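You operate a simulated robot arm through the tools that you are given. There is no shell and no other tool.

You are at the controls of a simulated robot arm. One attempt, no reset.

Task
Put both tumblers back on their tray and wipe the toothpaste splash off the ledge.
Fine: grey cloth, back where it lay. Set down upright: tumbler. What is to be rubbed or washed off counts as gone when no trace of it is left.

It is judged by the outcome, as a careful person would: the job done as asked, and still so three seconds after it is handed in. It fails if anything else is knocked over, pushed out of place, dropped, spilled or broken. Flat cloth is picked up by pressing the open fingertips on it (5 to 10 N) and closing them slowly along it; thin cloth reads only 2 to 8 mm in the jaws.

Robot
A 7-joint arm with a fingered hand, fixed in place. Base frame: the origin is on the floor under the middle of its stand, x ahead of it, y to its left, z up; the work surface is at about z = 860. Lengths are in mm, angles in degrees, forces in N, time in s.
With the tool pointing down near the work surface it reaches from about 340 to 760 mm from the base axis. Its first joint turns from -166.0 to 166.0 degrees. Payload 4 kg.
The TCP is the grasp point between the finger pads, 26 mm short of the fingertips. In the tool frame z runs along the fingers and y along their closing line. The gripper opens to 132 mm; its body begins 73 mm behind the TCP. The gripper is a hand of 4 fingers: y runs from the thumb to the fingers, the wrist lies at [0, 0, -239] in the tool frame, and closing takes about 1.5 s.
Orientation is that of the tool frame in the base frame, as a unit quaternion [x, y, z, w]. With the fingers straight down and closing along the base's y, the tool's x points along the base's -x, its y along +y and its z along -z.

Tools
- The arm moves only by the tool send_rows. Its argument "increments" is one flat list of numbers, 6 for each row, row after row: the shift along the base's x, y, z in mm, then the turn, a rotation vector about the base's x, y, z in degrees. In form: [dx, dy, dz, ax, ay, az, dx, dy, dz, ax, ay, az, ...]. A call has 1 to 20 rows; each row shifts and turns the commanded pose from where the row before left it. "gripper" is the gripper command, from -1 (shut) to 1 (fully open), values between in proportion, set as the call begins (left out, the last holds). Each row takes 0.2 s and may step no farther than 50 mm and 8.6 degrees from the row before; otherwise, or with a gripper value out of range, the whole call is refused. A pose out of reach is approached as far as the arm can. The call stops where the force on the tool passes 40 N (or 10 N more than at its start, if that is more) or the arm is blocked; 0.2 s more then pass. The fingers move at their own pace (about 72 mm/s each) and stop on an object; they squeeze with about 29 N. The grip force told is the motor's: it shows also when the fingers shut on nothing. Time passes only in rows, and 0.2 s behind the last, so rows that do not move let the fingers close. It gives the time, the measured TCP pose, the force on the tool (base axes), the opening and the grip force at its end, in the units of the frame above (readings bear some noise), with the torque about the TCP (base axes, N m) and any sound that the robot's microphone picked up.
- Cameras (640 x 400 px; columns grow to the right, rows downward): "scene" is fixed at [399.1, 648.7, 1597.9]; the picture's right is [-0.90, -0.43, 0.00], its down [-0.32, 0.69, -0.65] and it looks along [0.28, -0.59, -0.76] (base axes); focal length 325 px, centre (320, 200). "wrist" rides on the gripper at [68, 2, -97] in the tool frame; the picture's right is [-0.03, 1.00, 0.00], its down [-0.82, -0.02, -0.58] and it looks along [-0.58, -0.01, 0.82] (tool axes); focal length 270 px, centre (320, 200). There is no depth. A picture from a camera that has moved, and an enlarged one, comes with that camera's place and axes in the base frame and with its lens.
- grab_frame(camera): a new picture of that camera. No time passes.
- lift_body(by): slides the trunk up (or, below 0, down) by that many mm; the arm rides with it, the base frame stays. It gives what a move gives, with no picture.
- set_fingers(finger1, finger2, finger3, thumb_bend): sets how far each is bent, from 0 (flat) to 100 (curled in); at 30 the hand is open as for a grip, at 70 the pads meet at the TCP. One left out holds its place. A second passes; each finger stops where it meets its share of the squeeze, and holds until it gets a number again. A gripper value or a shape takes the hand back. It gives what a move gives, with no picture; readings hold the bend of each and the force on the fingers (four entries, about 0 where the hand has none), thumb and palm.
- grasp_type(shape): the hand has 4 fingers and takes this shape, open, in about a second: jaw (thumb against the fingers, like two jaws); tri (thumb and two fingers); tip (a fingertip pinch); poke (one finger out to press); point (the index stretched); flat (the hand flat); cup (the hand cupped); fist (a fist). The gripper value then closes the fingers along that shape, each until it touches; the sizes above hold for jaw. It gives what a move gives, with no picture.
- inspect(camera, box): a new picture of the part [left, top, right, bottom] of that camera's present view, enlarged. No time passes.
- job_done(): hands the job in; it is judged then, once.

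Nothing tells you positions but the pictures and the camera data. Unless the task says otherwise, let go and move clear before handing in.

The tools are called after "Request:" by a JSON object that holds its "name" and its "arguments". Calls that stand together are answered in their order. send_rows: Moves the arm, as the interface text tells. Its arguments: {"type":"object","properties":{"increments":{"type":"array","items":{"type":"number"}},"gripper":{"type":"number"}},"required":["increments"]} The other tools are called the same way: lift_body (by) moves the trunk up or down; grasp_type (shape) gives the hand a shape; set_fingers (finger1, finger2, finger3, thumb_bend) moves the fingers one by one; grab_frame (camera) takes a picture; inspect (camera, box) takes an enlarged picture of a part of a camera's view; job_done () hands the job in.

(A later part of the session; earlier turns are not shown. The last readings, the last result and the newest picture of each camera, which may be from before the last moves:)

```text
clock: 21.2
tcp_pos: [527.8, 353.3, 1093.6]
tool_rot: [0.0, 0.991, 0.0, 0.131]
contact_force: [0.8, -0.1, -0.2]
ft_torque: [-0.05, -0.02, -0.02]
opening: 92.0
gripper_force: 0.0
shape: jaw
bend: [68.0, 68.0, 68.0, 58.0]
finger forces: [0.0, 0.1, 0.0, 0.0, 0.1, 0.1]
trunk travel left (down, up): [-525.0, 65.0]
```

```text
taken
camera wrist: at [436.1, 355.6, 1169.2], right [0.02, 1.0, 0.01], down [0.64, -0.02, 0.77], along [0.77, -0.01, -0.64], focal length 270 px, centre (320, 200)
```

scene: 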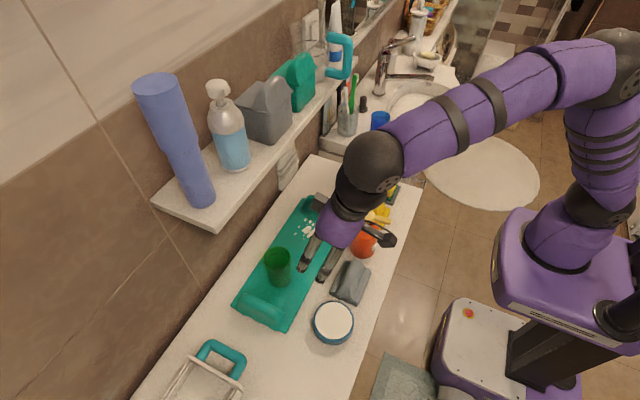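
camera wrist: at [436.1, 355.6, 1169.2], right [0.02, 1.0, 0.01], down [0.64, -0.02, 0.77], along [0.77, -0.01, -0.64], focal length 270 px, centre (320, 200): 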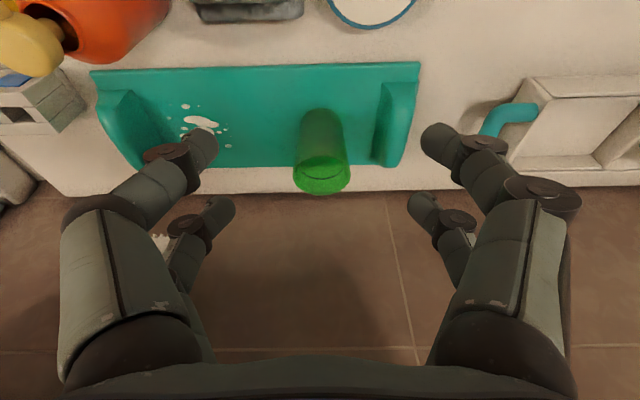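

The green tumbler stands upright on the tray's free end. Now I'll turn the hand over the cloth.

Request:
{"name": "send_rows", "arguments": {"increments": [-20, -31, 0, 0, 7.5, 0, -20, -32, 0, 0, 7.5, 0, 0, 0, 0, 0, 0, -8.2, 0, 0, 0, 0, 0, -8.2, 0, 0, 0, 0, 0, -8.2, 0, 0, 0, 0, 0, -8.2, 0, 0, 0, 0, 0, -8.2, 0, 0, 0, 0, 0, -8.2, 0, 0, 0, 0, 0, -8.2, 0, 0, 0, 0, 0, -8.2, 0, 0, 0, 0, 0, -8.2, 0, 0, 0, 0, 0, -8.2, 0, 0, 0, 0, 0, -8, 0, 0, 0, 0, 0, 0]}}

Request:
{"name": "grab_frame", "arguments": {"camera": "scene"}}

Request:
{"name": "grab_frame", "arguments": {"camera": "wrist"}}

```text
clock: 24.2
tcp_pos: [489.9, 290.5, 1093.2]
tool_rot: [0.707, 0.707, -0.001, 0.0]
contact_force: [-0.8, 1.1, 0.5]
ft_torque: [0.0, 0.01, 0.02]
opening: 92.2
gripper_force: 0.0
shape: jaw
bend: [68.0, 68.0, 68.0, 58.0]
finger forces: [0.0, 0.0, 0.1, 0.1, 0.0, 0.0]
trunk travel left (down, up): [-525.0, 65.0]
```

```text
taken
```

scene: 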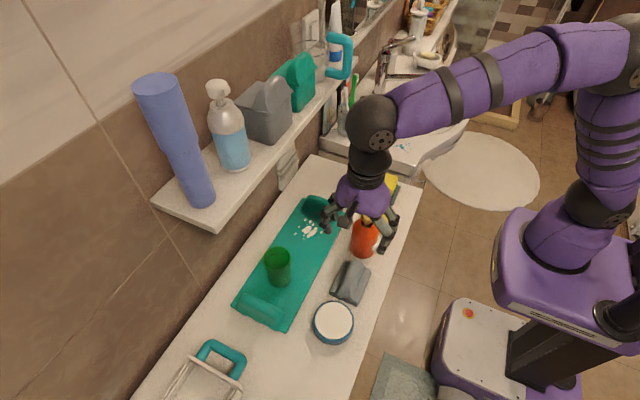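

```text
taken
camera wrist: at [490.7, 359.6, 1189.5], right [1.0, -0.03, 0.0], down [-0.02, -0.82, 0.58], along [-0.02, -0.58, -0.82], focal length 270 px, centre (320, 200)
```

wrist: 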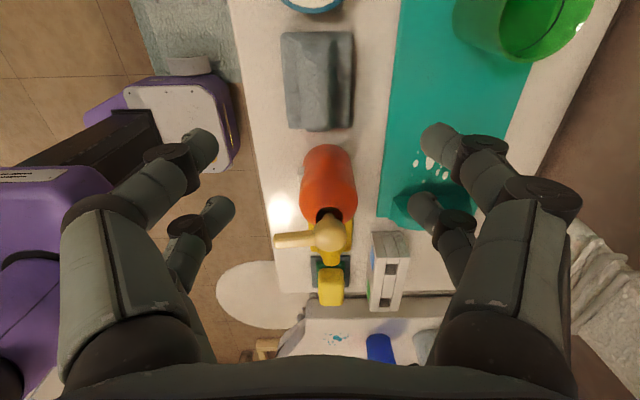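

The hand is turned; the cloth is at the top of this view. I'll zoom in on it to place the fingers on either side of its ridge.

Request:
{"name": "inspect", "arguments": {"camera": "wrist", "box": [260, 0, 400, 140]}}

Request:
{"name": "inspect", "arguments": {"camera": "scene", "box": [310, 245, 390, 315]}}

Request:
{"name": "inspect", "arguments": {"camera": "wrist", "box": [280, 300, 460, 400]}}

```text
2.86 times, centred on (330, 70) of wrist
camera zoom: at [490.7, 359.6, 1189.5], right [1.0, -0.03, 0.0], down [-0.02, -0.82, 0.58], along [-0.02, -0.58, -0.82], focal length 772 px, centre (291, 571)
```

zoom: 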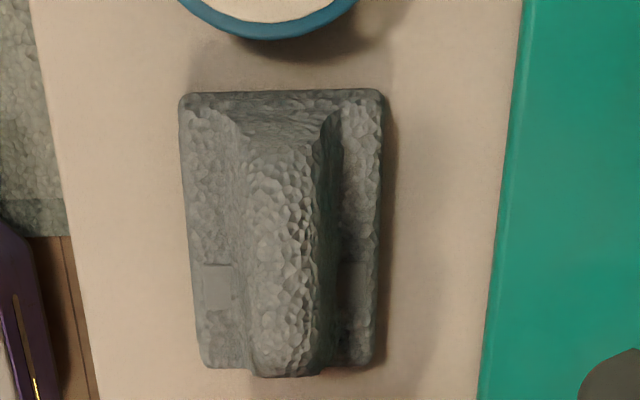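

```text
5.71 times, centred on (350, 280) of scene
camera zoom: at [399.1, 648.7, 1597.9], right [-0.9, -0.43, 0.0], down [-0.32, 0.69, -0.65], along [0.28, -0.59, -0.76], focal length 1855 px, centre (149, -257)
```

zoom: 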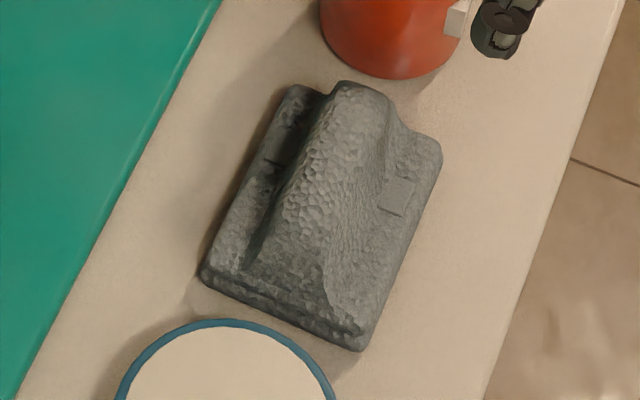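

```text
3.56 times, centred on (370, 350) of wrist
camera zoom: at [490.7, 359.6, 1189.5], right [1.0, -0.03, 0.0], down [-0.02, -0.82, 0.58], along [-0.02, -0.58, -0.82], focal length 961 px, centre (142, -333)
```

zoom: 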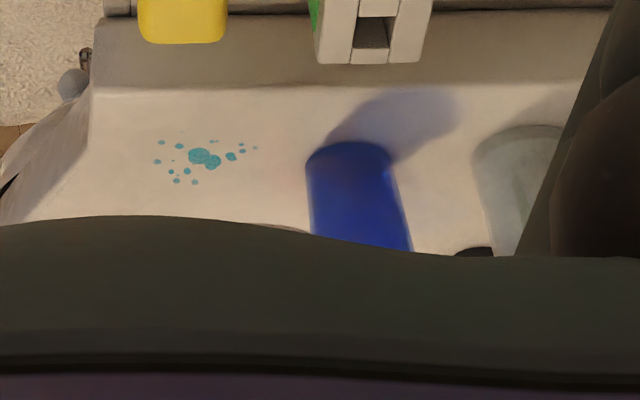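

The cloth has a ridge along y at x≈484 (about 28 mm wide) with flat margins on both sides, the fingers closing across x. I'll narrow the opening and descend to just above it.

Request:
{"name": "send_rows", "arguments": {"increments": [-3, -4, -35, 0, 0, 0, -3, -4, -35, 0, 0, 0, 0, 0, -35, 0, 0, 0, 0, 0, -35, 0, 0, 0, 0, 0, -25, 0, 0, 0], "gripper": 0.1}}

Request:
{"name": "grab_frame", "arguments": {"camera": "wrist"}}

Request:
{"name": "inspect", "arguments": {"camera": "scene", "box": [290, 190, 420, 320]}}

```text
clock: 25.4
tcp_pos: [483.9, 283.1, 927.4]
tool_rot: [0.707, 0.707, -0.001, 0.0]
contact_force: [-0.8, 0.2, 0.1]
ft_torque: [0.0, 0.01, 0.0]
opening: 72.9
gripper_force: 0.0
shape: jaw
bend: [72.0, 72.0, 72.0, 70.0]
finger forces: [0.0, 0.0, 0.1, 0.1, 0.1, 0.0]
trunk travel left (down, up): [-525.0, 65.0]
```

```text
taken
camera wrist: at [484.3, 352.2, 1023.9], right [1.0, -0.03, 0.0], down [-0.02, -0.82, 0.58], along [-0.01, -0.58, -0.82], focal length 270 px, centre (320, 200)
```

wrist: 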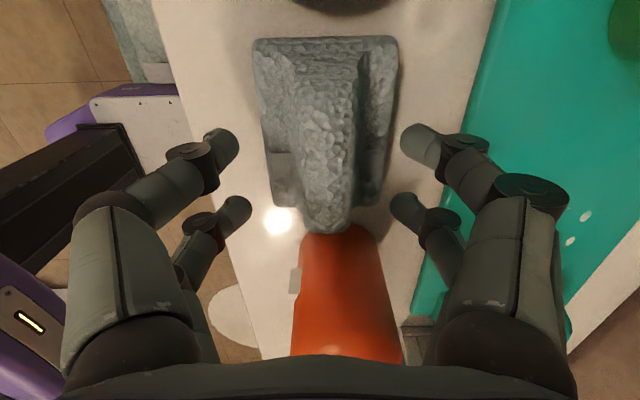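

```text
3.08 times, centred on (355, 255) of scene
camera zoom: at [399.1, 648.7, 1597.9], right [-0.9, -0.43, 0.0], down [-0.32, 0.69, -0.65], along [0.28, -0.59, -0.76], focal length 999 px, centre (212, 31)
```

zoom: 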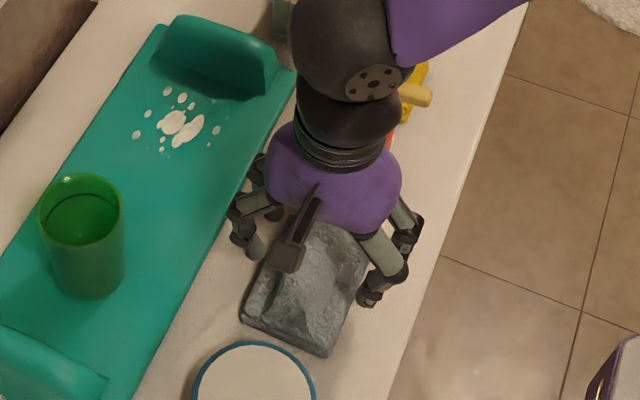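

The ridge is centred at about x=488, so I'll shift 4 mm, narrow the opening so the fingertips land on the cloth's margins, and come down step by step.

Request:
{"name": "send_rows", "arguments": {"increments": [4, 2, 0, 0, 0, 0, 0, 0, -10, 0, 0, 0, 0, 0, -8, 0, 0, 0, 0, 0, -4, 0, 0, 0], "gripper": -0.12}}

Request:
{"name": "grab_frame", "arguments": {"camera": "wrist"}}

Request:
{"name": "inspect", "arguments": {"camera": "scene", "box": [310, 220, 400, 310]}}

```text
clock: 26.4
tcp_pos: [485.4, 286.0, 907.6]
tool_rot: [0.708, 0.706, 0.0, 0.0]
contact_force: [-0.2, -0.3, 5.1]
ft_torque: [-0.03, 0.0, 0.01]
opening: 58.5
gripper_force: 0.0
shape: jaw
bend: [73.0, 73.0, 73.0, 70.0]
finger forces: [1.3, 1.2, 1.9, 0.0, 0.3, 0.0]
trunk travel left (down, up): [-525.0, 65.0]
```

```text
taken
camera wrist: at [487.5, 354.8, 1003.9], right [1.0, -0.03, 0.0], down [-0.02, -0.82, 0.58], along [-0.01, -0.58, -0.82], focal length 270 px, centre (320, 200)
```

wrist: 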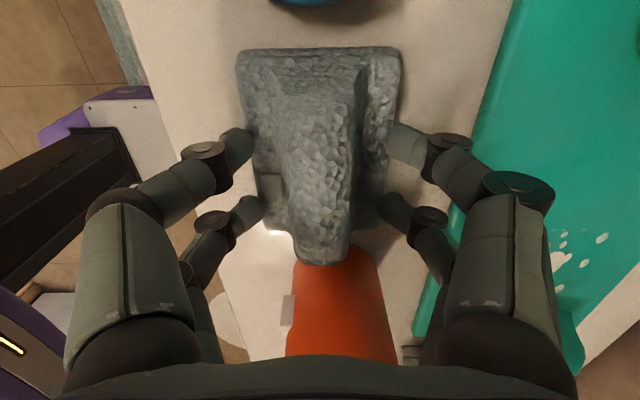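

```text
4.44 times, centred on (355, 265) of scene
camera zoom: at [399.1, 648.7, 1597.9], right [-0.9, -0.43, 0.0], down [-0.32, 0.69, -0.65], along [0.28, -0.59, -0.76], focal length 1443 px, centre (164, -89)
```

zoom: 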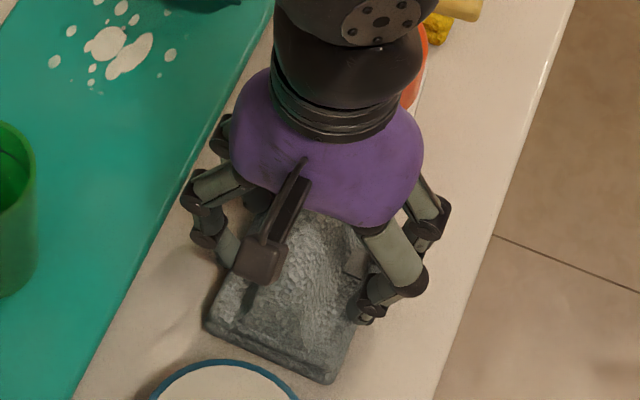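

The fingertips press on the cloth margins with about 5 N. Now I'll close slowly along it.

Request:
{"name": "send_rows", "arguments": {"increments": [0, 0, 0, 0, 0, 0], "gripper": -0.25}}

Request:
{"name": "send_rows", "arguments": {"increments": [0, 0, 0, 0, 0, 0], "gripper": -0.4}}

Request:
{"name": "send_rows", "arguments": {"increments": [0, 0, 0, 0, 0, 0], "gripper": -0.55}}

Request:
{"name": "grab_frame", "arguments": {"camera": "wrist"}}

```text
clock: 26.8
tcp_pos: [485.3, 284.7, 907.7]
tool_rot: [0.707, 0.707, 0.001, 0.0]
contact_force: [-0.6, -0.3, 5.8]
ft_torque: [-0.01, -0.01, -0.03]
opening: 54.7
gripper_force: 29.1
shape: jaw
bend: [73.0, 73.0, 73.0, 70.0]
finger forces: [25.2, 25.0, 25.1, 0.0, 24.5, 0.0]
trunk travel left (down, up): [-525.0, 65.0]
```

```text
clock: 27.2
tcp_pos: [487.0, 286.5, 908.7]
tool_rot: [0.707, 0.707, 0.001, 0.001]
contact_force: [1.4, 1.0, 8.4]
ft_torque: [0.0, -0.03, -0.01]
opening: 54.6
gripper_force: 29.1
shape: jaw
bend: [73.0, 73.0, 73.0, 70.0]
finger forces: [25.3, 25.3, 25.0, 0.0, 24.5, 0.1]
trunk travel left (down, up): [-525.0, 65.0]
```

```text
clock: 27.6
tcp_pos: [485.7, 285.8, 906.2]
tool_rot: [0.707, 0.707, 0.001, 0.001]
contact_force: [1.0, 1.2, 9.0]
ft_torque: [0.0, -0.03, -0.04]
opening: 54.9
gripper_force: 29.2
shape: jaw
bend: [73.0, 73.0, 73.0, 70.0]
finger forces: [25.6, 25.5, 24.9, 0.0, 24.5, 0.1]
trunk travel left (down, up): [-525.0, 65.0]
```

```text
taken
camera wrist: at [487.4, 354.8, 1003.8], right [1.0, -0.03, 0.0], down [-0.02, -0.82, 0.58], along [-0.01, -0.58, -0.82], focal length 270 px, centre (320, 200)
```

wrist: 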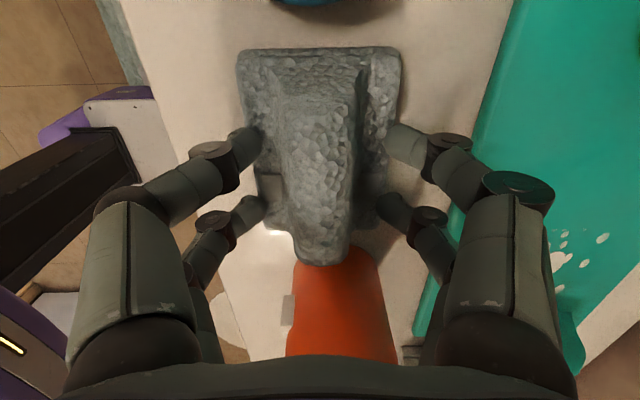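

The fingers stopped at 54.7 mm with a firm 29 N grip on the cloth. I'll lift slightly to see whether it comes along.

Request:
{"name": "send_rows", "arguments": {"increments": [0, 0, 4, 0, 0, 0, 0, 0, 8, 0, 0, 0, 0, 0, 10, 0, 0, 0]}}

Request:
{"name": "grab_frame", "arguments": {"camera": "wrist"}}

Request:
{"name": "inspect", "arguments": {"camera": "scene", "box": [310, 220, 400, 310]}}

```text
clock: 28.4
tcp_pos: [486.8, 284.7, 929.7]
tool_rot: [0.707, 0.707, 0.0, 0.0]
contact_force: [-0.1, 0.3, 0.4]
ft_torque: [0.03, 0.0, 0.05]
opening: 54.6
gripper_force: 28.6
shape: jaw
bend: [73.0, 73.0, 73.0, 70.0]
finger forces: [25.2, 25.1, 25.3, 0.0, 24.7, 0.0]
trunk travel left (down, up): [-525.0, 65.0]
```

```text
taken
camera wrist: at [487.7, 354.2, 1025.1], right [1.0, -0.03, 0.0], down [-0.02, -0.82, 0.58], along [-0.01, -0.58, -0.82], focal length 270 px, centre (320, 200)
```

wrist: 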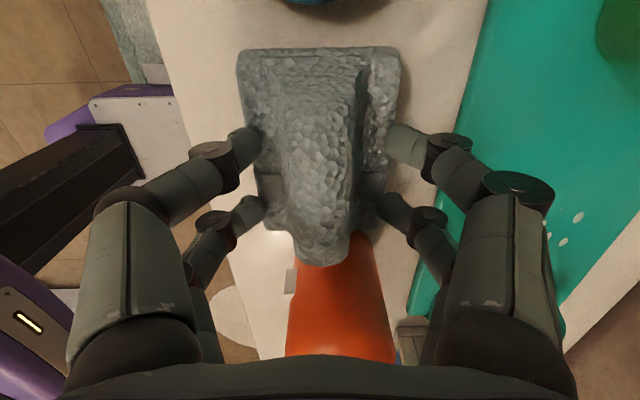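

```text
4.44 times, centred on (355, 265) of scene
camera zoom: at [399.1, 648.7, 1597.9], right [-0.9, -0.43, 0.0], down [-0.32, 0.69, -0.65], along [0.28, -0.59, -0.76], focal length 1443 px, centre (164, -89)
```

zoom: 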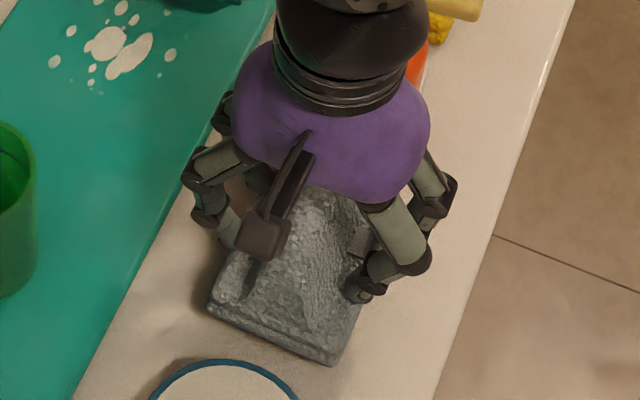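

The cloth lifts as one piece. I'll raise it clear of the bottle and swing it over the basin ledge, turning the hand back so its knuckles won't reach the blue tumbler.

Request:
{"name": "send_rows", "arguments": {"increments": [0, 0, 40, 0, 0, 0, 0, 0, 40, 0, 0, 0, 0, 0, 40, 0, 0, 0, 0, 0, 40, 0, 0, 0, 5.2, -45.6, 0, 0, 0, 8.2, 5.2, -45.6, 0, 0, 0, 8.2, 5.2, -45.6, 0, 0, 0, 8.2, 5.2, -45.6, 0, 0, 0, 8.2, 5.2, -45.6, 0, 0, 0, 8.2, 5.2, -45.6, 0, 0, 0, 8.2, 5.2, -45.6, 0, 0, 0, 8.2, 5.2, -45.6, 0, 0, 0, 8.2, 5.2, -45.6, 0, 0, 0, 8.2, 5.2, -45.6, 0, 0, 0, 8.2, 5.2, -45.6, 0, 0, 0, 8, 5.2, -45.6, 0, 0, 0, 0, 0, 0, 0, 0, 0, 0]}}

Request:
{"name": "grab_frame", "arguments": {"camera": "wrist"}}

Request:
{"name": "grab_frame", "arguments": {"camera": "scene"}}

```text
clock: 32.0
tcp_pos: [548.1, -262.8, 1089.4]
tool_rot: [-0.001, 1.0, 0.001, 0.0]
contact_force: [0.5, -0.3, -0.5]
ft_torque: [0.0, 0.0, 0.01]
opening: 54.1
gripper_force: 29.0
shape: jaw
bend: [73.0, 73.0, 73.0, 70.0]
finger forces: [24.8, 24.5, 24.6, 0.0, 24.5, 0.0]
trunk travel left (down, up): [-525.0, 65.0]
```

```text
taken
camera wrist: at [478.8, -260.9, 1186.0], right [0.02, 1.0, 0.0], down [0.82, -0.02, 0.58], along [0.58, -0.01, -0.82], focal length 270 px, centre (320, 200)
```

wrist: 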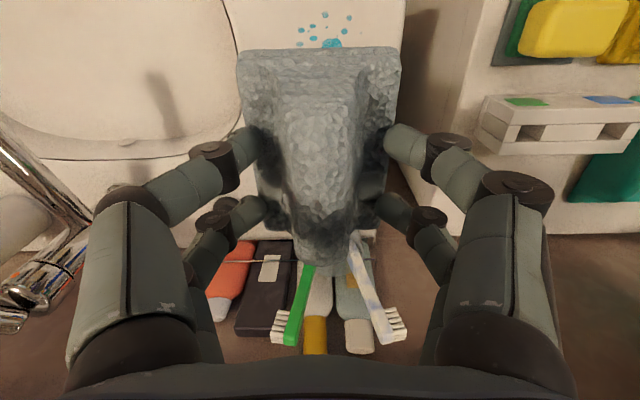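

```text
taken
```

scene: 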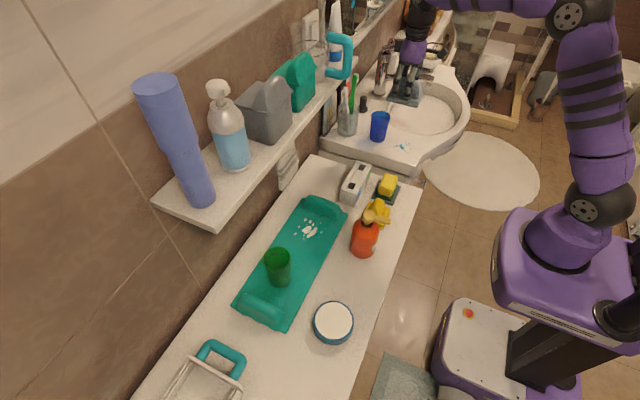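

The splash is visible just ahead of the cloth in this view. I'll zoom with the scene camera to get its full extent.

Request:
{"name": "inspect", "arguments": {"camera": "scene", "box": [365, 115, 435, 165]}}

Request:
{"name": "inspect", "arguments": {"camera": "wrist", "box": [260, 0, 400, 80]}}

Request:
{"name": "inspect", "arguments": {"camera": "scene", "box": [290, 220, 400, 340]}}

```text
8.00 times, centred on (400, 140) of scene
camera zoom: at [399.1, 648.7, 1597.9], right [-0.9, -0.43, 0.0], down [-0.32, 0.69, -0.65], along [0.28, -0.59, -0.76], focal length 2597 px, centre (-320, 680)
```

zoom: 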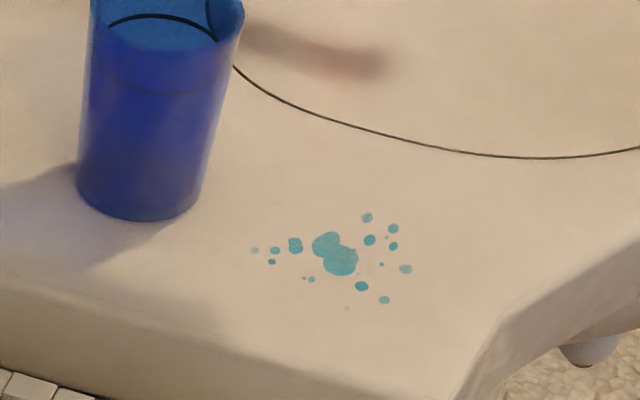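

```text
4.57 times, centred on (330, 40) of wrist
camera zoom: at [478.8, -260.9, 1186.0], right [0.02, 1.0, 0.0], down [0.82, -0.02, 0.58], along [0.58, -0.01, -0.82], focal length 1236 px, centre (274, 931)
```

zoom: 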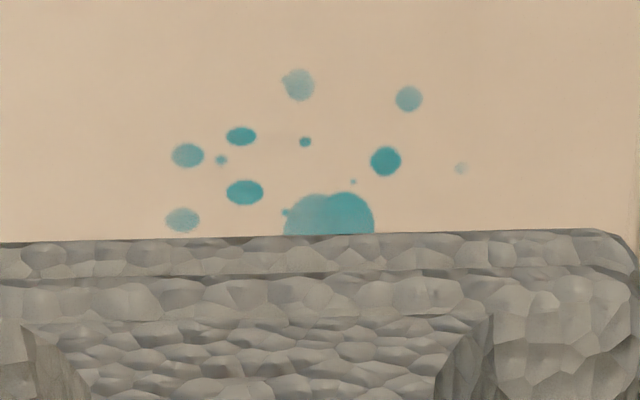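

```text
3.33 times, centred on (345, 280) of scene
camera zoom: at [399.1, 648.7, 1597.9], right [-0.9, -0.43, 0.0], down [-0.32, 0.69, -0.65], along [0.28, -0.59, -0.76], focal length 1082 px, centre (237, -67)
```

zoom: 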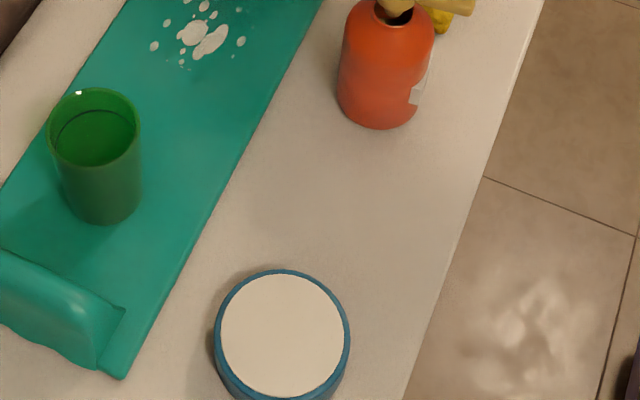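

The splash spans x 484–555 and y −295 to −229. I'll lower the cloth over its middle, at x≈516 so it stays clear of the blue tumbler.

Request:
{"name": "send_rows", "arguments": {"increments": [-11, 1, 0, 0, 0, 0, -11, 0, -40, 0, 0, 0, -11, 0, -40, 0, 0, 0, 0, 0, -40, 0, 0, 0, 0, 0, -38, 0, 0, 0]}}

Request:
{"name": "inspect", "arguments": {"camera": "scene", "box": [340, 80, 450, 170]}}

Request:
{"name": "grab_frame", "arguments": {"camera": "wrist"}}

```text
clock: 33.2
tcp_pos: [516.6, -260.3, 932.4]
tool_rot: [0.0, 1.0, 0.0, -0.001]
contact_force: [0.2, -0.5, 0.3]
ft_torque: [-0.02, 0.04, -0.02]
opening: 54.4
gripper_force: 29.0
shape: jaw
bend: [73.0, 73.0, 73.0, 70.0]
finger forces: [24.7, 24.7, 24.5, 0.0, 24.6, 0.0]
trunk travel left (down, up): [-525.0, 65.0]
```

```text
4.44 times, centred on (395, 125) of scene
camera zoom: at [399.1, 648.7, 1597.9], right [-0.9, -0.43, 0.0], down [-0.32, 0.69, -0.65], along [0.28, -0.59, -0.76], focal length 1443 px, centre (-13, 533)
```

zoom: 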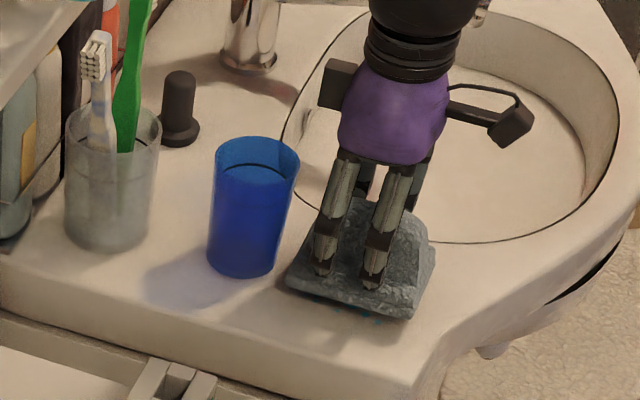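

```text
taken
camera wrist: at [447.7, -259.0, 1028.0], right [0.03, 1.0, 0.0], down [0.82, -0.02, 0.58], along [0.58, -0.02, -0.82], focal length 270 px, centre (320, 200)
```

wrist: 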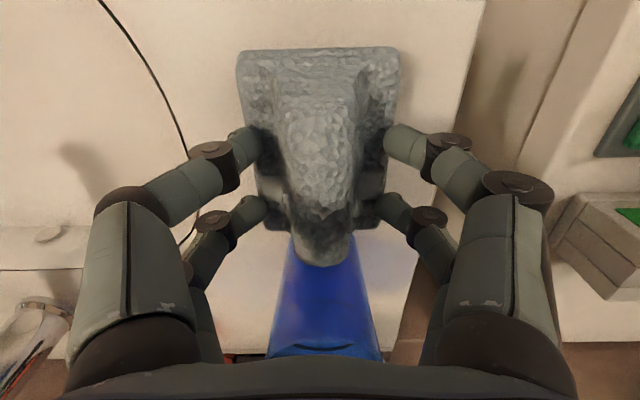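

The cloth hovers over the splash, clear of the blue tumbler. I'll lower it to a light press.

Request:
{"name": "send_rows", "arguments": {"increments": [0, 0, -10, 0, 0, 0, 0, 0, -6, 0, 0, 0, 0, 0, -3, 0, 0, 0, 0, 0, -2, 0, 0, 0]}}

```text
clock: 34.2
tcp_pos: [515.2, -261.8, 918.9]
tool_rot: [0.001, 1.0, -0.003, 0.004]
contact_force: [-6.2, 2.3, 19.8]
ft_torque: [0.82, 0.4, 0.19]
opening: 54.5
gripper_force: 28.7
shape: jaw
bend: [74.0, 73.0, 73.0, 70.0]
finger forces: [34.3, 27.4, 24.7, 0.1, 26.1, 0.0]
trunk travel left (down, up): [-525.0, 65.0]
stopped in row 4: the force on the tool passed its limit at 45 N (the readings are from after the stop); the commanded pose is now the measured one
```

Contact came earlier than expected, at z≈919, and pressed too hard. I'll ease up and look at how the cloth sits.

Request:
{"name": "send_rows", "arguments": {"increments": [0, 0, 2, 0, 0, 0]}}

Request:
{"name": "inspect", "arguments": {"camera": "scene", "box": [350, 90, 450, 170]}}

Request:
{"name": "grab_frame", "arguments": {"camera": "wrist"}}

```text
clock: 34.6
tcp_pos: [516.5, -261.3, 918.5]
tool_rot: [-0.001, 1.0, -0.001, 0.003]
contact_force: [-6.8, 3.6, 13.6]
ft_torque: [0.64, 0.27, 0.15]
opening: 54.7
gripper_force: 29.0
shape: jaw
bend: [73.0, 73.0, 73.0, 70.0]
finger forces: [33.2, 27.6, 24.6, 0.0, 25.6, 0.1]
trunk travel left (down, up): [-525.0, 65.0]
```

```text
5.00 times, centred on (400, 130) of scene
camera zoom: at [399.1, 648.7, 1597.9], right [-0.9, -0.43, 0.0], down [-0.32, 0.69, -0.65], along [0.28, -0.59, -0.76], focal length 1623 px, centre (-80, 550)
```

zoom: 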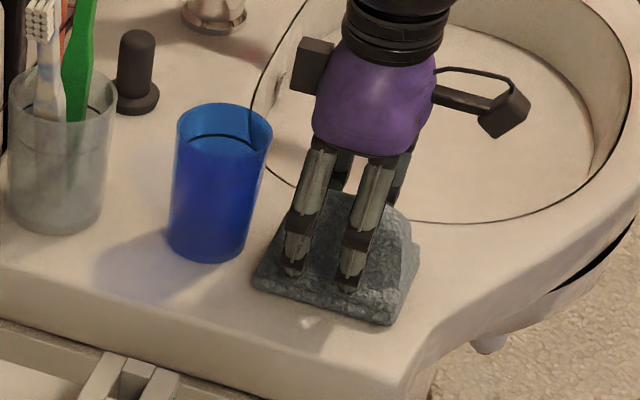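

```text
taken
camera wrist: at [446.9, -258.8, 1013.1], right [0.02, 1.0, 0.0], down [0.81, -0.02, 0.58], along [0.58, -0.02, -0.81], focal length 270 px, centre (320, 200)
```

wrist: 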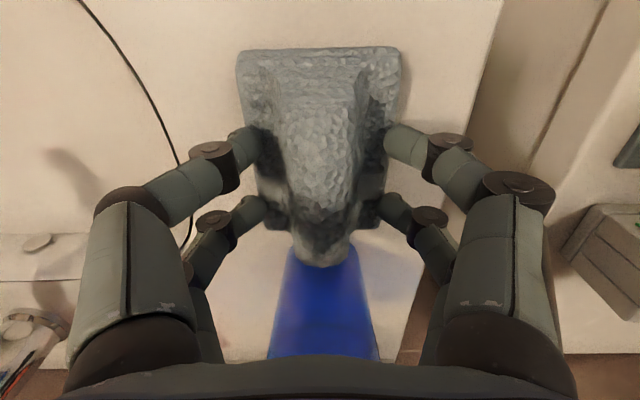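

The cloth lies flat on the ledge (its surface is about 10 mm higher than the other one). I'll ease to a light press and start rubbing along y.

Request:
{"name": "send_rows", "arguments": {"increments": [0, 0, 1.5, 0, 0, 0, 0, -8, 0, 0, 0, 0, 0, -8, 0, 0, 0, 0, 0, 8, 0, 0, 0, 0, 0, 8, 0, 0, 0, 0]}}

```text
clock: 35.8
tcp_pos: [517.6, -262.8, 918.6]
tool_rot: [0.0, 1.0, -0.001, 0.004]
contact_force: [-0.7, 0.0, -0.8]
ft_torque: [-0.01, 0.05, -0.02]
opening: 54.5
gripper_force: 29.4
shape: jaw
bend: [73.0, 73.0, 73.0, 70.0]
finger forces: [29.3, 25.8, 25.3, 0.1, 26.0, 0.0]
trunk travel left (down, up): [-525.0, 65.0]
```

Request:
{"name": "send_rows", "arguments": {"increments": [0, 0, -1.5, 0, 0, 0]}}

```text
clock: 36.2
tcp_pos: [518.4, -262.1, 917.8]
tool_rot: [-0.001, 1.0, -0.003, 0.004]
contact_force: [0.5, -1.1, 6.0]
ft_torque: [0.26, 0.18, 0.03]
opening: 54.5
gripper_force: 29.0
shape: jaw
bend: [73.0, 73.0, 73.0, 70.0]
finger forces: [31.1, 25.9, 25.2, 0.0, 26.4, 0.1]
trunk travel left (down, up): [-525.0, 65.0]
```

The press is about 6 N but the torque shows only one corner (+y, −x) touching. I'll tip the hand a degree or so to lay the cloth flat.

Request:
{"name": "send_rows", "arguments": {"increments": [0, 0, 0, 1.0, 0.7, 0]}}

Request:
{"name": "send_rows", "arguments": {"increments": [0, 0, -0.7, 0, 0, 0]}}

```text
clock: 36.6
tcp_pos: [518.6, -262.5, 918.8]
tool_rot: [-0.001, 1.0, 0.006, -0.001]
contact_force: [0.3, -2.4, 9.2]
ft_torque: [-0.52, -0.41, -0.03]
opening: 54.6
gripper_force: 28.2
shape: jaw
bend: [73.0, 73.0, 73.0, 70.0]
finger forces: [27.2, 26.5, 27.5, 0.0, 26.2, 0.0]
trunk travel left (down, up): [-525.0, 65.0]
```

```text
clock: 37.0
tcp_pos: [518.3, -262.2, 918.5]
tool_rot: [0.0, 1.0, 0.005, -0.001]
contact_force: [0.9, -3.0, 17.9]
ft_torque: [-0.81, -0.32, -0.11]
opening: 54.3
gripper_force: 28.9
shape: jaw
bend: [73.0, 73.0, 73.0, 70.0]
finger forces: [26.9, 26.4, 29.1, 0.1, 26.8, 0.1]
trunk travel left (down, up): [-525.0, 65.0]
```

That overshot slightly, so the flat attitude is between. I'll turn back half of it, ease the press, and read again.

Request:
{"name": "send_rows", "arguments": {"increments": [0, 0, 0.5, -0.45, -0.35, 0]}}

```text
clock: 37.4
tcp_pos: [519.2, -261.7, 916.2]
tool_rot: [-0.001, 1.0, 0.001, 0.001]
contact_force: [2.6, -1.9, 18.5]
ft_torque: [-0.82, 0.0, 0.02]
opening: 54.4
gripper_force: 29.3
shape: jaw
bend: [73.0, 73.0, 73.0, 70.0]
finger forces: [28.3, 25.9, 27.9, 0.0, 27.2, 0.0]
trunk travel left (down, up): [-525.0, 65.0]
```

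Request:
{"name": "send_rows", "arguments": {"increments": [0, 0, 1.0, -0.3, 0, 0]}}

```text
clock: 37.8
tcp_pos: [518.6, -263.0, 917.6]
tool_rot: [0.0, 1.0, 0.0, 0.0]
contact_force: [3.1, -2.4, 10.6]
ft_torque: [-0.22, -0.18, 0.03]
opening: 54.4
gripper_force: 29.5
shape: jaw
bend: [73.0, 73.0, 73.0, 70.0]
finger forces: [28.3, 26.2, 27.3, 0.0, 26.6, 0.0]
trunk travel left (down, up): [-525.0, 65.0]
```

Now the press is about 10 N and well inside the cloth's footprint, so it lies flat. I'll rub back and forth over the splash.

Request:
{"name": "send_rows", "arguments": {"increments": [0, -7, 0.3, 0, 0, 0, 0, -7, 0, 0, 0, 0, 0, -7, 0, 0, 0, 0, 0, 7, 0, 0, 0, 0, 0, 7, 0, 0, 0, 0, 0, 7, 0, 0, 0, 0, 0, 7, 0, 0, 0, 0, 0, 7, 0, 0, 0, 0, 0, 7, 0, 0, 0, 0, -5, -7, 0, 0, 0, 0, 0, -7, 0, 0, 0, 0, 0, -7, 0, 0, 0, 0]}}

Request:
{"name": "inspect", "arguments": {"camera": "scene", "box": [350, 90, 450, 170]}}

```text
clock: 40.4
tcp_pos: [513.0, -260.2, 918.5]
tool_rot: [-0.001, 1.0, 0.0, 0.0]
contact_force: [-0.4, -0.2, -1.7]
ft_torque: [-0.02, 0.01, -0.01]
opening: 54.1
gripper_force: 29.1
shape: jaw
bend: [73.0, 73.0, 73.0, 70.0]
finger forces: [27.8, 26.4, 26.2, 0.0, 25.9, 0.0]
trunk travel left (down, up): [-525.0, 65.0]
```

```text
5.00 times, centred on (400, 130) of scene
camera zoom: at [399.1, 648.7, 1597.9], right [-0.9, -0.43, 0.0], down [-0.32, 0.69, -0.65], along [0.28, -0.59, -0.76], focal length 1623 px, centre (-80, 550)
```

zoom: 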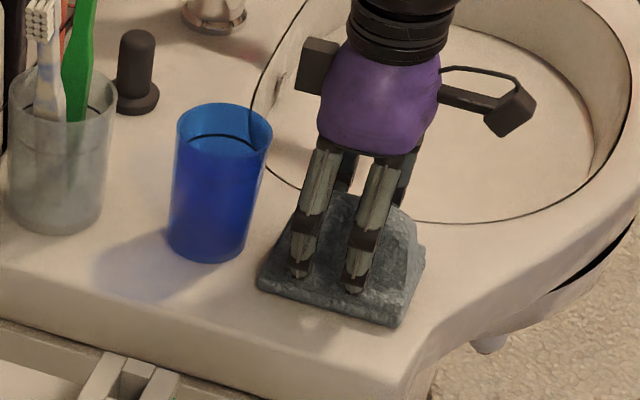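

The press has dropped off, so I'll lower by about 1 mm, check the force, and rub again.

Request:
{"name": "send_rows", "arguments": {"increments": [0, 0, -1, 0, 0, 0]}}

```text
clock: 40.8
tcp_pos: [513.1, -262.9, 918.6]
tool_rot: [0.0, 1.0, 0.0, 0.001]
contact_force: [0.0, 0.6, 1.8]
ft_torque: [0.1, 0.03, 0.01]
opening: 54.2
gripper_force: 29.2
shape: jaw
bend: [73.0, 73.0, 73.0, 70.0]
finger forces: [28.2, 26.8, 26.3, 0.0, 25.9, 0.1]
trunk travel left (down, up): [-525.0, 65.0]
```

Request:
{"name": "send_rows", "arguments": {"increments": [0, 0, -0.8, 0, 0, 0]}}

```text
clock: 41.2
tcp_pos: [513.1, -261.5, 918.4]
tool_rot: [0.0, 1.0, 0.001, 0.001]
contact_force: [-0.7, -1.7, 6.8]
ft_torque: [0.26, 0.06, 0.05]
opening: 54.2
gripper_force: 29.2
shape: jaw
bend: [73.0, 73.0, 73.0, 70.0]
finger forces: [29.0, 26.9, 26.4, 0.1, 26.3, 0.0]
trunk travel left (down, up): [-525.0, 65.0]
```

Request:
{"name": "send_rows", "arguments": {"increments": [0, 0, -0.4, 0.15, 0, 0, 0, -6, 0, 0, 0, 0, 0, -6, 0, 0, 0, 0, 0, -6, 0, 0, 0, 0]}}

Request:
{"name": "send_rows", "arguments": {"increments": [0, 6, 0, 0, 0, 0, 0, 6, 0, 0, 0, 0, 0, 6, 0, 0, 0, 0, 0, 6, 0, 0, 0, 0, 0, 6, 0, 0, 0, 0, 0, 6, 0, 0, 0, 0]}}

```text
clock: 42.2
tcp_pos: [513.2, -276.4, 917.2]
tool_rot: [0.0, 1.0, 0.001, 0.001]
contact_force: [1.2, 12.1, 25.5]
ft_torque: [0.82, -0.09, 0.03]
opening: 53.3
gripper_force: 29.5
shape: jaw
bend: [73.0, 73.0, 74.0, 70.0]
finger forces: [34.3, 32.2, 25.4, 0.0, 23.1, 0.0]
trunk travel left (down, up): [-525.0, 65.0]
```

```text
clock: 43.6
tcp_pos: [512.1, -244.3, 917.7]
tool_rot: [0.0, 1.0, 0.001, 0.001]
contact_force: [-0.4, -12.8, 27.5]
ft_torque: [-1.07, -0.05, 0.01]
opening: 56.0
gripper_force: 29.4
shape: jaw
bend: [74.0, 73.0, 73.0, 70.0]
finger forces: [27.0, 25.5, 33.1, 0.0, 31.3, 0.0]
trunk travel left (down, up): [-525.0, 65.0]
```

Rubbing presses with about 25 N now, a bit much. I'll ease by half a millimetre and continue with strokes at two x positions.

Request:
{"name": "send_rows", "arguments": {"increments": [0, 0, 0.6, 0, 0, 0, 3, -6, 0, 0, 0, 0, 3, -6, 0, 0, 0, 0, 0, -6, 0, 0, 0, 0, 0, -6, 0, 0, 0, 0, 0, -6, 0, 0, 0, 0, 0, -6, 0, 0, 0, 0]}}

Request:
{"name": "send_rows", "arguments": {"increments": [0, 6, 0, 0, 0, 0, 0, 6, 0, 0, 0, 0, 0, 6, 0, 0, 0, 0, 0, 6, 0, 0, 0, 0, 0, 6, 0, 0, 0, 0, 0, 6, 0, 0, 0, 0, -4, 0, 0, 0, 0, 0, -4, -4, 0, 0, 0, 0, 0, -4, 0, 0, 0, 0, 0, -4, 0, 0, 0, 0, 0, -4, 0, 0, 0, 0, 0, -4, 0, 0, 0, 0]}}

Request:
{"name": "inspect", "arguments": {"camera": "scene", "box": [350, 90, 450, 170]}}

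```text
clock: 45.2
tcp_pos: [519.4, -278.0, 917.8]
tool_rot: [0.0, 1.0, 0.002, 0.001]
contact_force: [0.5, 10.0, 17.1]
ft_torque: [1.18, -0.13, -0.01]
opening: 53.5
gripper_force: 28.3
shape: jaw
bend: [73.0, 73.0, 73.0, 70.0]
finger forces: [35.0, 34.7, 28.1, 0.0, 24.2, 0.0]
trunk travel left (down, up): [-525.0, 65.0]
```

```text
clock: 47.8
tcp_pos: [510.0, -261.7, 916.4]
tool_rot: [0.0, 1.0, 0.002, 0.001]
contact_force: [-0.1, 13.2, 26.3]
ft_torque: [1.13, -0.12, 0.04]
opening: 52.7
gripper_force: 28.9
shape: jaw
bend: [73.0, 73.0, 74.0, 70.0]
finger forces: [37.4, 35.9, 28.8, 0.1, 23.8, 0.1]
trunk travel left (down, up): [-525.0, 65.0]
```

```text
5.00 times, centred on (400, 130) of scene
camera zoom: at [399.1, 648.7, 1597.9], right [-0.9, -0.43, 0.0], down [-0.32, 0.69, -0.65], along [0.28, -0.59, -0.76], focal length 1623 px, centre (-80, 550)
```

zoom: 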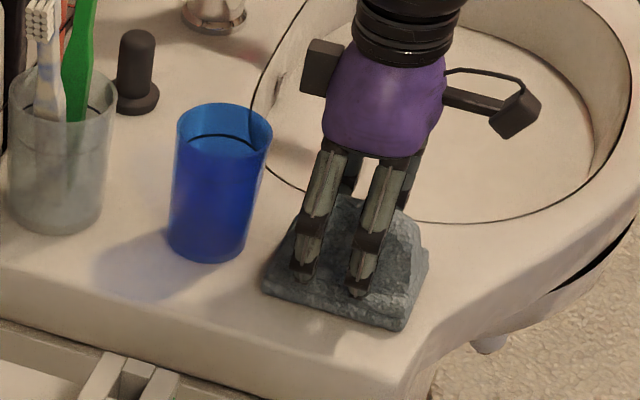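

I've rubbed the whole area; now I'll lift off and check for traces.

Request:
{"name": "send_rows", "arguments": {"increments": [0, 0, 10, 0, 0, 0, 0, 0, 30, 0, 0, 0, 0, 0, 40, 0, 0, 0, 0, 0, 40, 0, 0, 0, 12, 0, 40, 0, 0, 0, 26, 0, 12, 0, 0, 0]}}

Request:
{"name": "inspect", "arguments": {"camera": "scene", "box": [365, 115, 435, 165]}}

Request:
{"name": "grab_frame", "arguments": {"camera": "wrist"}}

```text
clock: 49.2
tcp_pos: [549.5, -262.7, 1087.5]
tool_rot: [0.0, 1.0, 0.002, 0.0]
contact_force: [0.1, -0.5, -0.5]
ft_torque: [-0.02, -0.03, -0.01]
opening: 53.2
gripper_force: 28.6
shape: jaw
bend: [73.0, 73.0, 73.0, 70.0]
finger forces: [28.5, 27.4, 28.5, 0.0, 26.9, 0.0]
trunk travel left (down, up): [-525.0, 65.0]
```

```text
8.00 times, centred on (400, 140) of scene
camera zoom: at [399.1, 648.7, 1597.9], right [-0.9, -0.43, 0.0], down [-0.32, 0.69, -0.65], along [0.28, -0.59, -0.76], focal length 2597 px, centre (-320, 680)
```

zoom: 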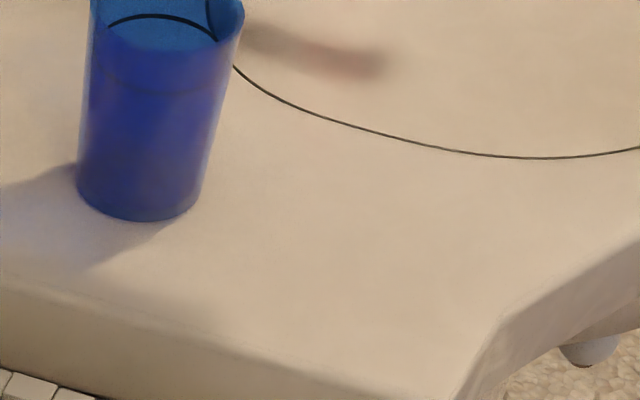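

```text
taken
camera wrist: at [479.6, -261.0, 1183.5], right [0.02, 1.0, 0.0], down [0.82, -0.02, 0.58], along [0.58, -0.01, -0.82], focal length 270 px, centre (320, 200)
```

wrist: 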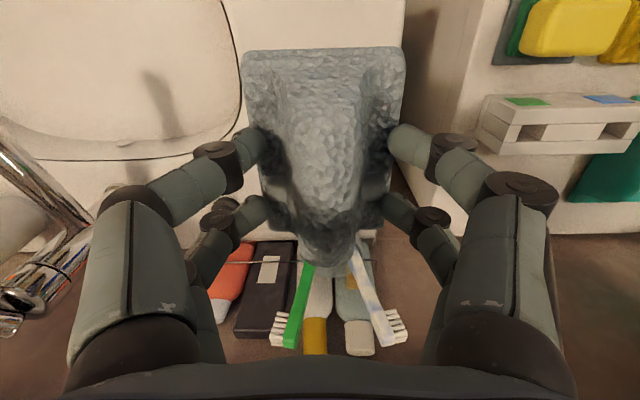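

The splash on the ledge is gone without trace. The tray also carries a white splash, so I'll wipe that too before the second tumbler goes there; I'm carrying the cloth to a free part of the tray at about (580, 250).

Request:
{"name": "send_rows", "arguments": {"increments": [2.8, 46.6, 0, 0, 0, 0, 2.8, 46.6, 0, 0, 0, 0, 2.8, 46.6, 0, 0, 0, 0, 2.8, 46.6, 0, 0, 0, 0, 2.8, 46.6, 0, 0, 0, 0, 2.8, 46.6, 0, 0, 0, 0, 2.8, 46.6, 0, 0, 0, 0, 2.8, 46.6, 0, 0, 0, 0, 2.8, 46.6, 0, 0, 0, 0, 2.8, 46.6, 0, 0, 0, 0, 2.8, 46.6, 0, 0, 0, 0, 0, 0, -40, 0, 0, 0, 0, 0, -40, 0, 0, 0]}}

Request:
{"name": "grab_frame", "arguments": {"camera": "wrist"}}

Request:
{"name": "grab_frame", "arguments": {"camera": "scene"}}

```text
clock: 52.0
tcp_pos: [579.4, 247.0, 1006.5]
tool_rot: [0.001, 1.0, 0.002, 0.001]
contact_force: [0.9, -0.9, 0.0]
ft_torque: [0.01, 0.03, 0.01]
opening: 53.2
gripper_force: 28.9
shape: jaw
bend: [73.0, 73.0, 73.0, 70.0]
finger forces: [26.9, 25.8, 26.2, 0.0, 26.6, 0.1]
trunk travel left (down, up): [-525.0, 65.0]
```

```text
taken
camera wrist: at [510.8, 249.9, 1102.4], right [0.03, 1.0, 0.0], down [0.82, -0.02, 0.58], along [0.58, -0.01, -0.82], focal length 270 px, centre (320, 200)
```

wrist: 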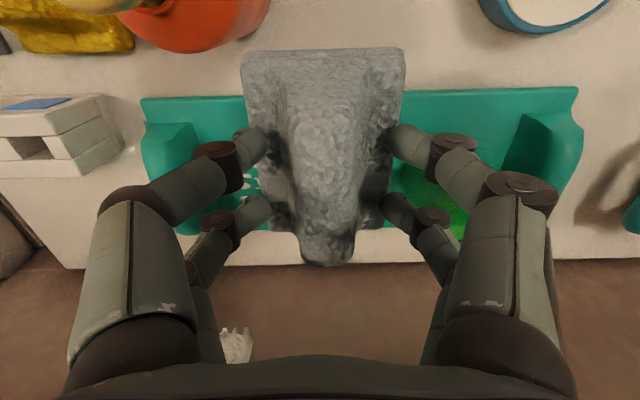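

```text
taken
```

scene: 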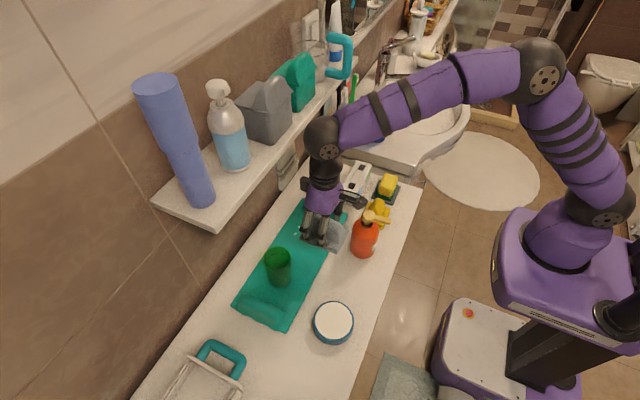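

Everything is clear below. I'll move to about (605, 232) and come down gently onto the tray.

Request:
{"name": "send_rows", "arguments": {"increments": [13, -7, -20, 0, 0, 0, 13, -8, -20, 0, 0, 0, 0, 0, -20, 0, 0, 0, 0, 0, -15, 0, 0, 0, 0, 0, -6, 0, 0, 0]}}

Request:
{"name": "inspect", "arguments": {"camera": "scene", "box": [240, 160, 400, 300]}}

```text
clock: 53.2
tcp_pos: [606.8, 233.6, 927.7]
tool_rot: [0.0, 1.0, 0.001, 0.001]
contact_force: [-0.6, 0.8, 0.2]
ft_torque: [-0.02, -0.01, 0.0]
opening: 53.1
gripper_force: 29.0
shape: jaw
bend: [73.0, 73.0, 73.0, 70.0]
finger forces: [26.8, 25.9, 26.0, 0.1, 26.6, 0.1]
trunk travel left (down, up): [-525.0, 65.0]
```

```text
2.86 times, centred on (320, 230) of scene
camera zoom: at [399.1, 648.7, 1597.9], right [-0.9, -0.43, 0.0], down [-0.32, 0.69, -0.65], along [0.28, -0.59, -0.76], focal length 927 px, centre (320, 114)
```

zoom: 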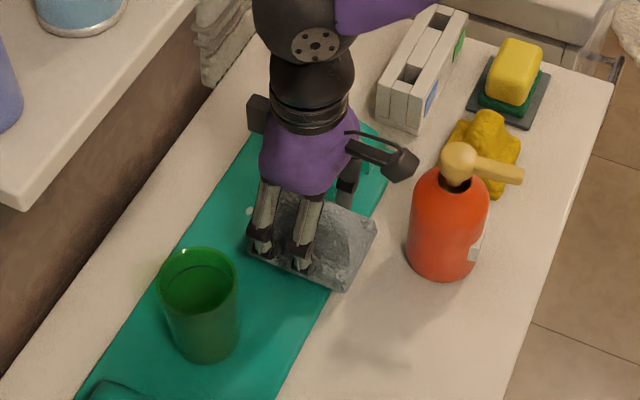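

The cloth hangs level just above the tray. I'll lower in small steps to find contact.

Request:
{"name": "send_rows", "arguments": {"increments": [0, 0, -3, 0, 0, 0, 0, 0, -2, 0, 0, 0, 0, 0, -1.5, 0, 0, 0]}}

Request:
{"name": "send_rows", "arguments": {"increments": [0, 0, -1.2, 0, 0, 0]}}

```text
clock: 54.0
tcp_pos: [606.2, 233.9, 920.1]
tool_rot: [0.0, 1.0, 0.001, 0.001]
contact_force: [0.4, 0.0, -0.6]
ft_torque: [0.02, -0.03, 0.0]
opening: 53.2
gripper_force: 28.7
shape: jaw
bend: [73.0, 73.0, 73.0, 70.0]
finger forces: [26.8, 25.9, 26.0, 0.0, 26.5, 0.0]
trunk travel left (down, up): [-525.0, 65.0]
```

```text
clock: 54.4
tcp_pos: [605.9, 232.2, 919.1]
tool_rot: [0.0, 1.0, 0.002, 0.001]
contact_force: [-0.7, -0.4, -0.8]
ft_torque: [0.01, -0.01, -0.01]
opening: 53.1
gripper_force: 28.8
shape: jaw
bend: [73.0, 73.0, 73.0, 70.0]
finger forces: [26.8, 25.9, 26.1, 0.0, 26.6, 0.0]
trunk travel left (down, up): [-525.0, 65.0]
```

Request:
{"name": "send_rows", "arguments": {"increments": [0, 0, -1.2, 0, 0, 0]}}

Request:
{"name": "send_rows", "arguments": {"increments": [0, 0, -1, 0, 0, 0]}}

```text
clock: 54.8
tcp_pos: [606.6, 234.0, 917.7]
tool_rot: [0.0, 1.0, 0.001, 0.0]
contact_force: [-0.4, 0.3, 0.0]
ft_torque: [0.0, 0.0, -0.02]
opening: 52.9
gripper_force: 28.7
shape: jaw
bend: [73.0, 73.0, 73.0, 70.0]
finger forces: [26.8, 25.9, 26.1, 0.1, 26.7, 0.1]
trunk travel left (down, up): [-525.0, 65.0]
```

```text
clock: 55.2
tcp_pos: [606.0, 233.6, 916.3]
tool_rot: [0.0, 1.0, 0.002, 0.001]
contact_force: [0.3, 0.1, 1.9]
ft_torque: [0.07, -0.1, -0.03]
opening: 52.9
gripper_force: 29.5
shape: jaw
bend: [73.0, 73.0, 73.0, 70.0]
finger forces: [26.7, 26.1, 26.3, 0.1, 26.5, 0.0]
trunk travel left (down, up): [-525.0, 65.0]
```

Contact is light at z≈916. I'll let go here, shift the hand 14 mm back along the cloth, and grip again so the cloth reaches farther under the shelf than the wrist does.

Request:
{"name": "send_rows", "arguments": {"increments": [0, 0, -0.4, 0, 0, 0, 0, 0, 0, 0, 0, 0, 0, 0, 0, 0, 0, 0, 0, 0, 0, 0, 0, 0], "gripper": 0.12}}

Request:
{"name": "grab_frame", "arguments": {"camera": "wrist"}}

```text
clock: 56.2
tcp_pos: [605.0, 233.5, 917.2]
tool_rot: [0.0, 1.0, 0.001, 0.002]
contact_force: [0.2, -0.5, -0.3]
ft_torque: [-0.01, 0.0, 0.0]
opening: 73.1
gripper_force: 0.0
shape: jaw
bend: [72.0, 72.0, 72.0, 70.0]
finger forces: [0.0, 0.1, 0.1, 0.1, 0.0, 0.0]
trunk travel left (down, up): [-525.0, 65.0]
```

```text
taken
camera wrist: at [536.4, 235.6, 1012.5], right [0.03, 1.0, 0.0], down [0.82, -0.02, 0.58], along [0.58, -0.01, -0.82], focal length 270 px, centre (320, 200)
```

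wrist: 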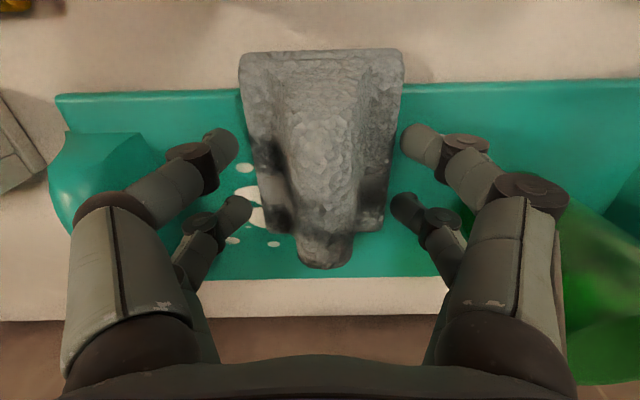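

Request:
{"name": "send_rows", "arguments": {"increments": [0, 0, 4, 0, 0, 0, -7, 0, 0, 0, 0, 0, -6, 0, 0, 0, 0, 0, 0, 0, -4, 0, 0, 0, 0, 0, -1, 0, 0, 0]}}

Request:
{"name": "send_rows", "arguments": {"increments": [0, 0, -1, 0, 0, 0, 0, 0, 0, 0, 0, 0], "gripper": -0.12}}

```text
clock: 57.4
tcp_pos: [593.0, 233.9, 914.5]
tool_rot: [0.001, 1.0, 0.001, 0.001]
contact_force: [-0.6, 0.5, -0.6]
ft_torque: [0.01, 0.0, 0.0]
opening: 73.3
gripper_force: 0.0
shape: jaw
bend: [72.0, 72.0, 72.0, 70.0]
finger forces: [0.0, 0.1, 0.1, 0.1, 0.1, 0.1]
trunk travel left (down, up): [-525.0, 65.0]
```

```text
clock: 58.0
tcp_pos: [592.4, 234.0, 917.4]
tool_rot: [0.0, 1.0, 0.003, 0.002]
contact_force: [1.1, 2.4, 12.0]
ft_torque: [-0.08, 0.0, -0.01]
opening: 55.5
gripper_force: 29.1
shape: jaw
bend: [74.0, 74.0, 73.0, 70.0]
finger forces: [28.9, 28.9, 30.9, 0.0, 25.6, 0.0]
trunk travel left (down, up): [-525.0, 65.0]
```

The cloth is gripped again at 55 mm. I'll firm up the grip and read the press.

Request:
{"name": "send_rows", "arguments": {"increments": [0, 0, 0.5, 0, 0, 0, 0, 0, 0, 0, 0, 0], "gripper": -0.55}}

Request:
{"name": "grab_frame", "arguments": {"camera": "wrist"}}

```text
clock: 58.6
tcp_pos: [593.0, 233.1, 915.6]
tool_rot: [0.0, 1.0, 0.001, 0.001]
contact_force: [3.6, 2.5, 15.2]
ft_torque: [0.0, -0.05, 0.02]
opening: 55.2
gripper_force: 29.3
shape: jaw
bend: [73.0, 73.0, 73.0, 70.0]
finger forces: [29.5, 29.6, 30.3, 0.0, 26.7, 0.0]
trunk travel left (down, up): [-525.0, 65.0]
```

```text
taken
camera wrist: at [523.4, 235.8, 1012.6], right [0.03, 1.0, 0.0], down [0.81, -0.02, 0.58], along [0.58, -0.01, -0.81], focal length 270 px, centre (320, 200)
```

wrist: 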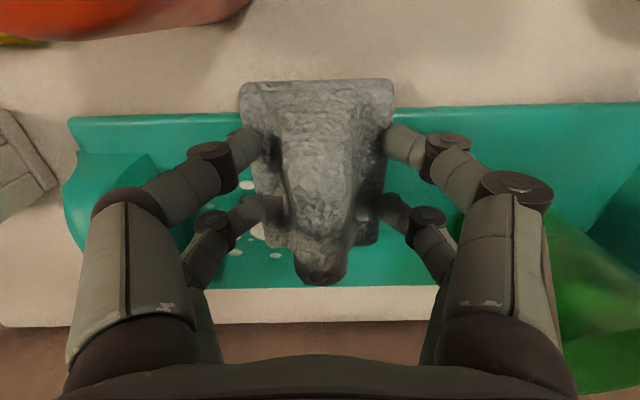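

The press is even (15 N, no tilt). I'll ease it and make a first short stroke toward the splash, then check that the tray stays put.

Request:
{"name": "send_rows", "arguments": {"increments": [0, 0, 0.8, 0, 0, 0, 0, -6, 0, 0, 0, 0, 0, -6, 0, 0, 0, 0, 0, -6, 0, 0, 0, 0]}}

Request:
{"name": "inspect", "arguments": {"camera": "scene", "box": [220, 160, 400, 340]}}

```text
clock: 59.6
tcp_pos: [592.3, 215.7, 917.2]
tool_rot: [0.0, 1.0, 0.002, 0.001]
contact_force: [-0.4, 5.0, 12.4]
ft_torque: [0.47, -0.09, 0.01]
opening: 54.7
gripper_force: 28.8
shape: jaw
bend: [73.0, 73.0, 73.0, 70.0]
finger forces: [30.3, 31.5, 28.9, 0.0, 26.1, 0.0]
trunk travel left (down, up): [-525.0, 65.0]
```

```text
2.22 times, centred on (310, 250) of scene
camera zoom: at [399.1, 648.7, 1597.9], right [-0.9, -0.43, 0.0], down [-0.32, 0.69, -0.65], along [0.28, -0.59, -0.76], focal length 721 px, centre (342, 89)
```

zoom: 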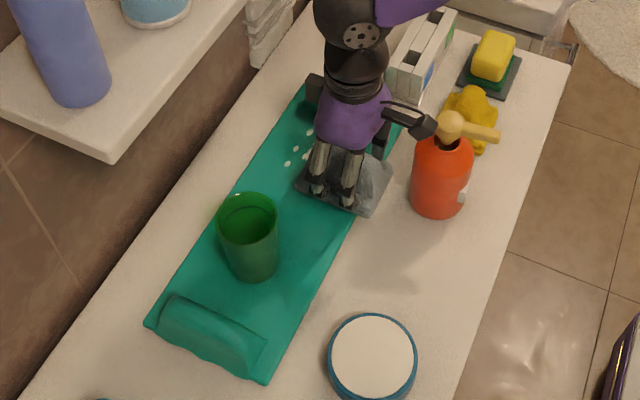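

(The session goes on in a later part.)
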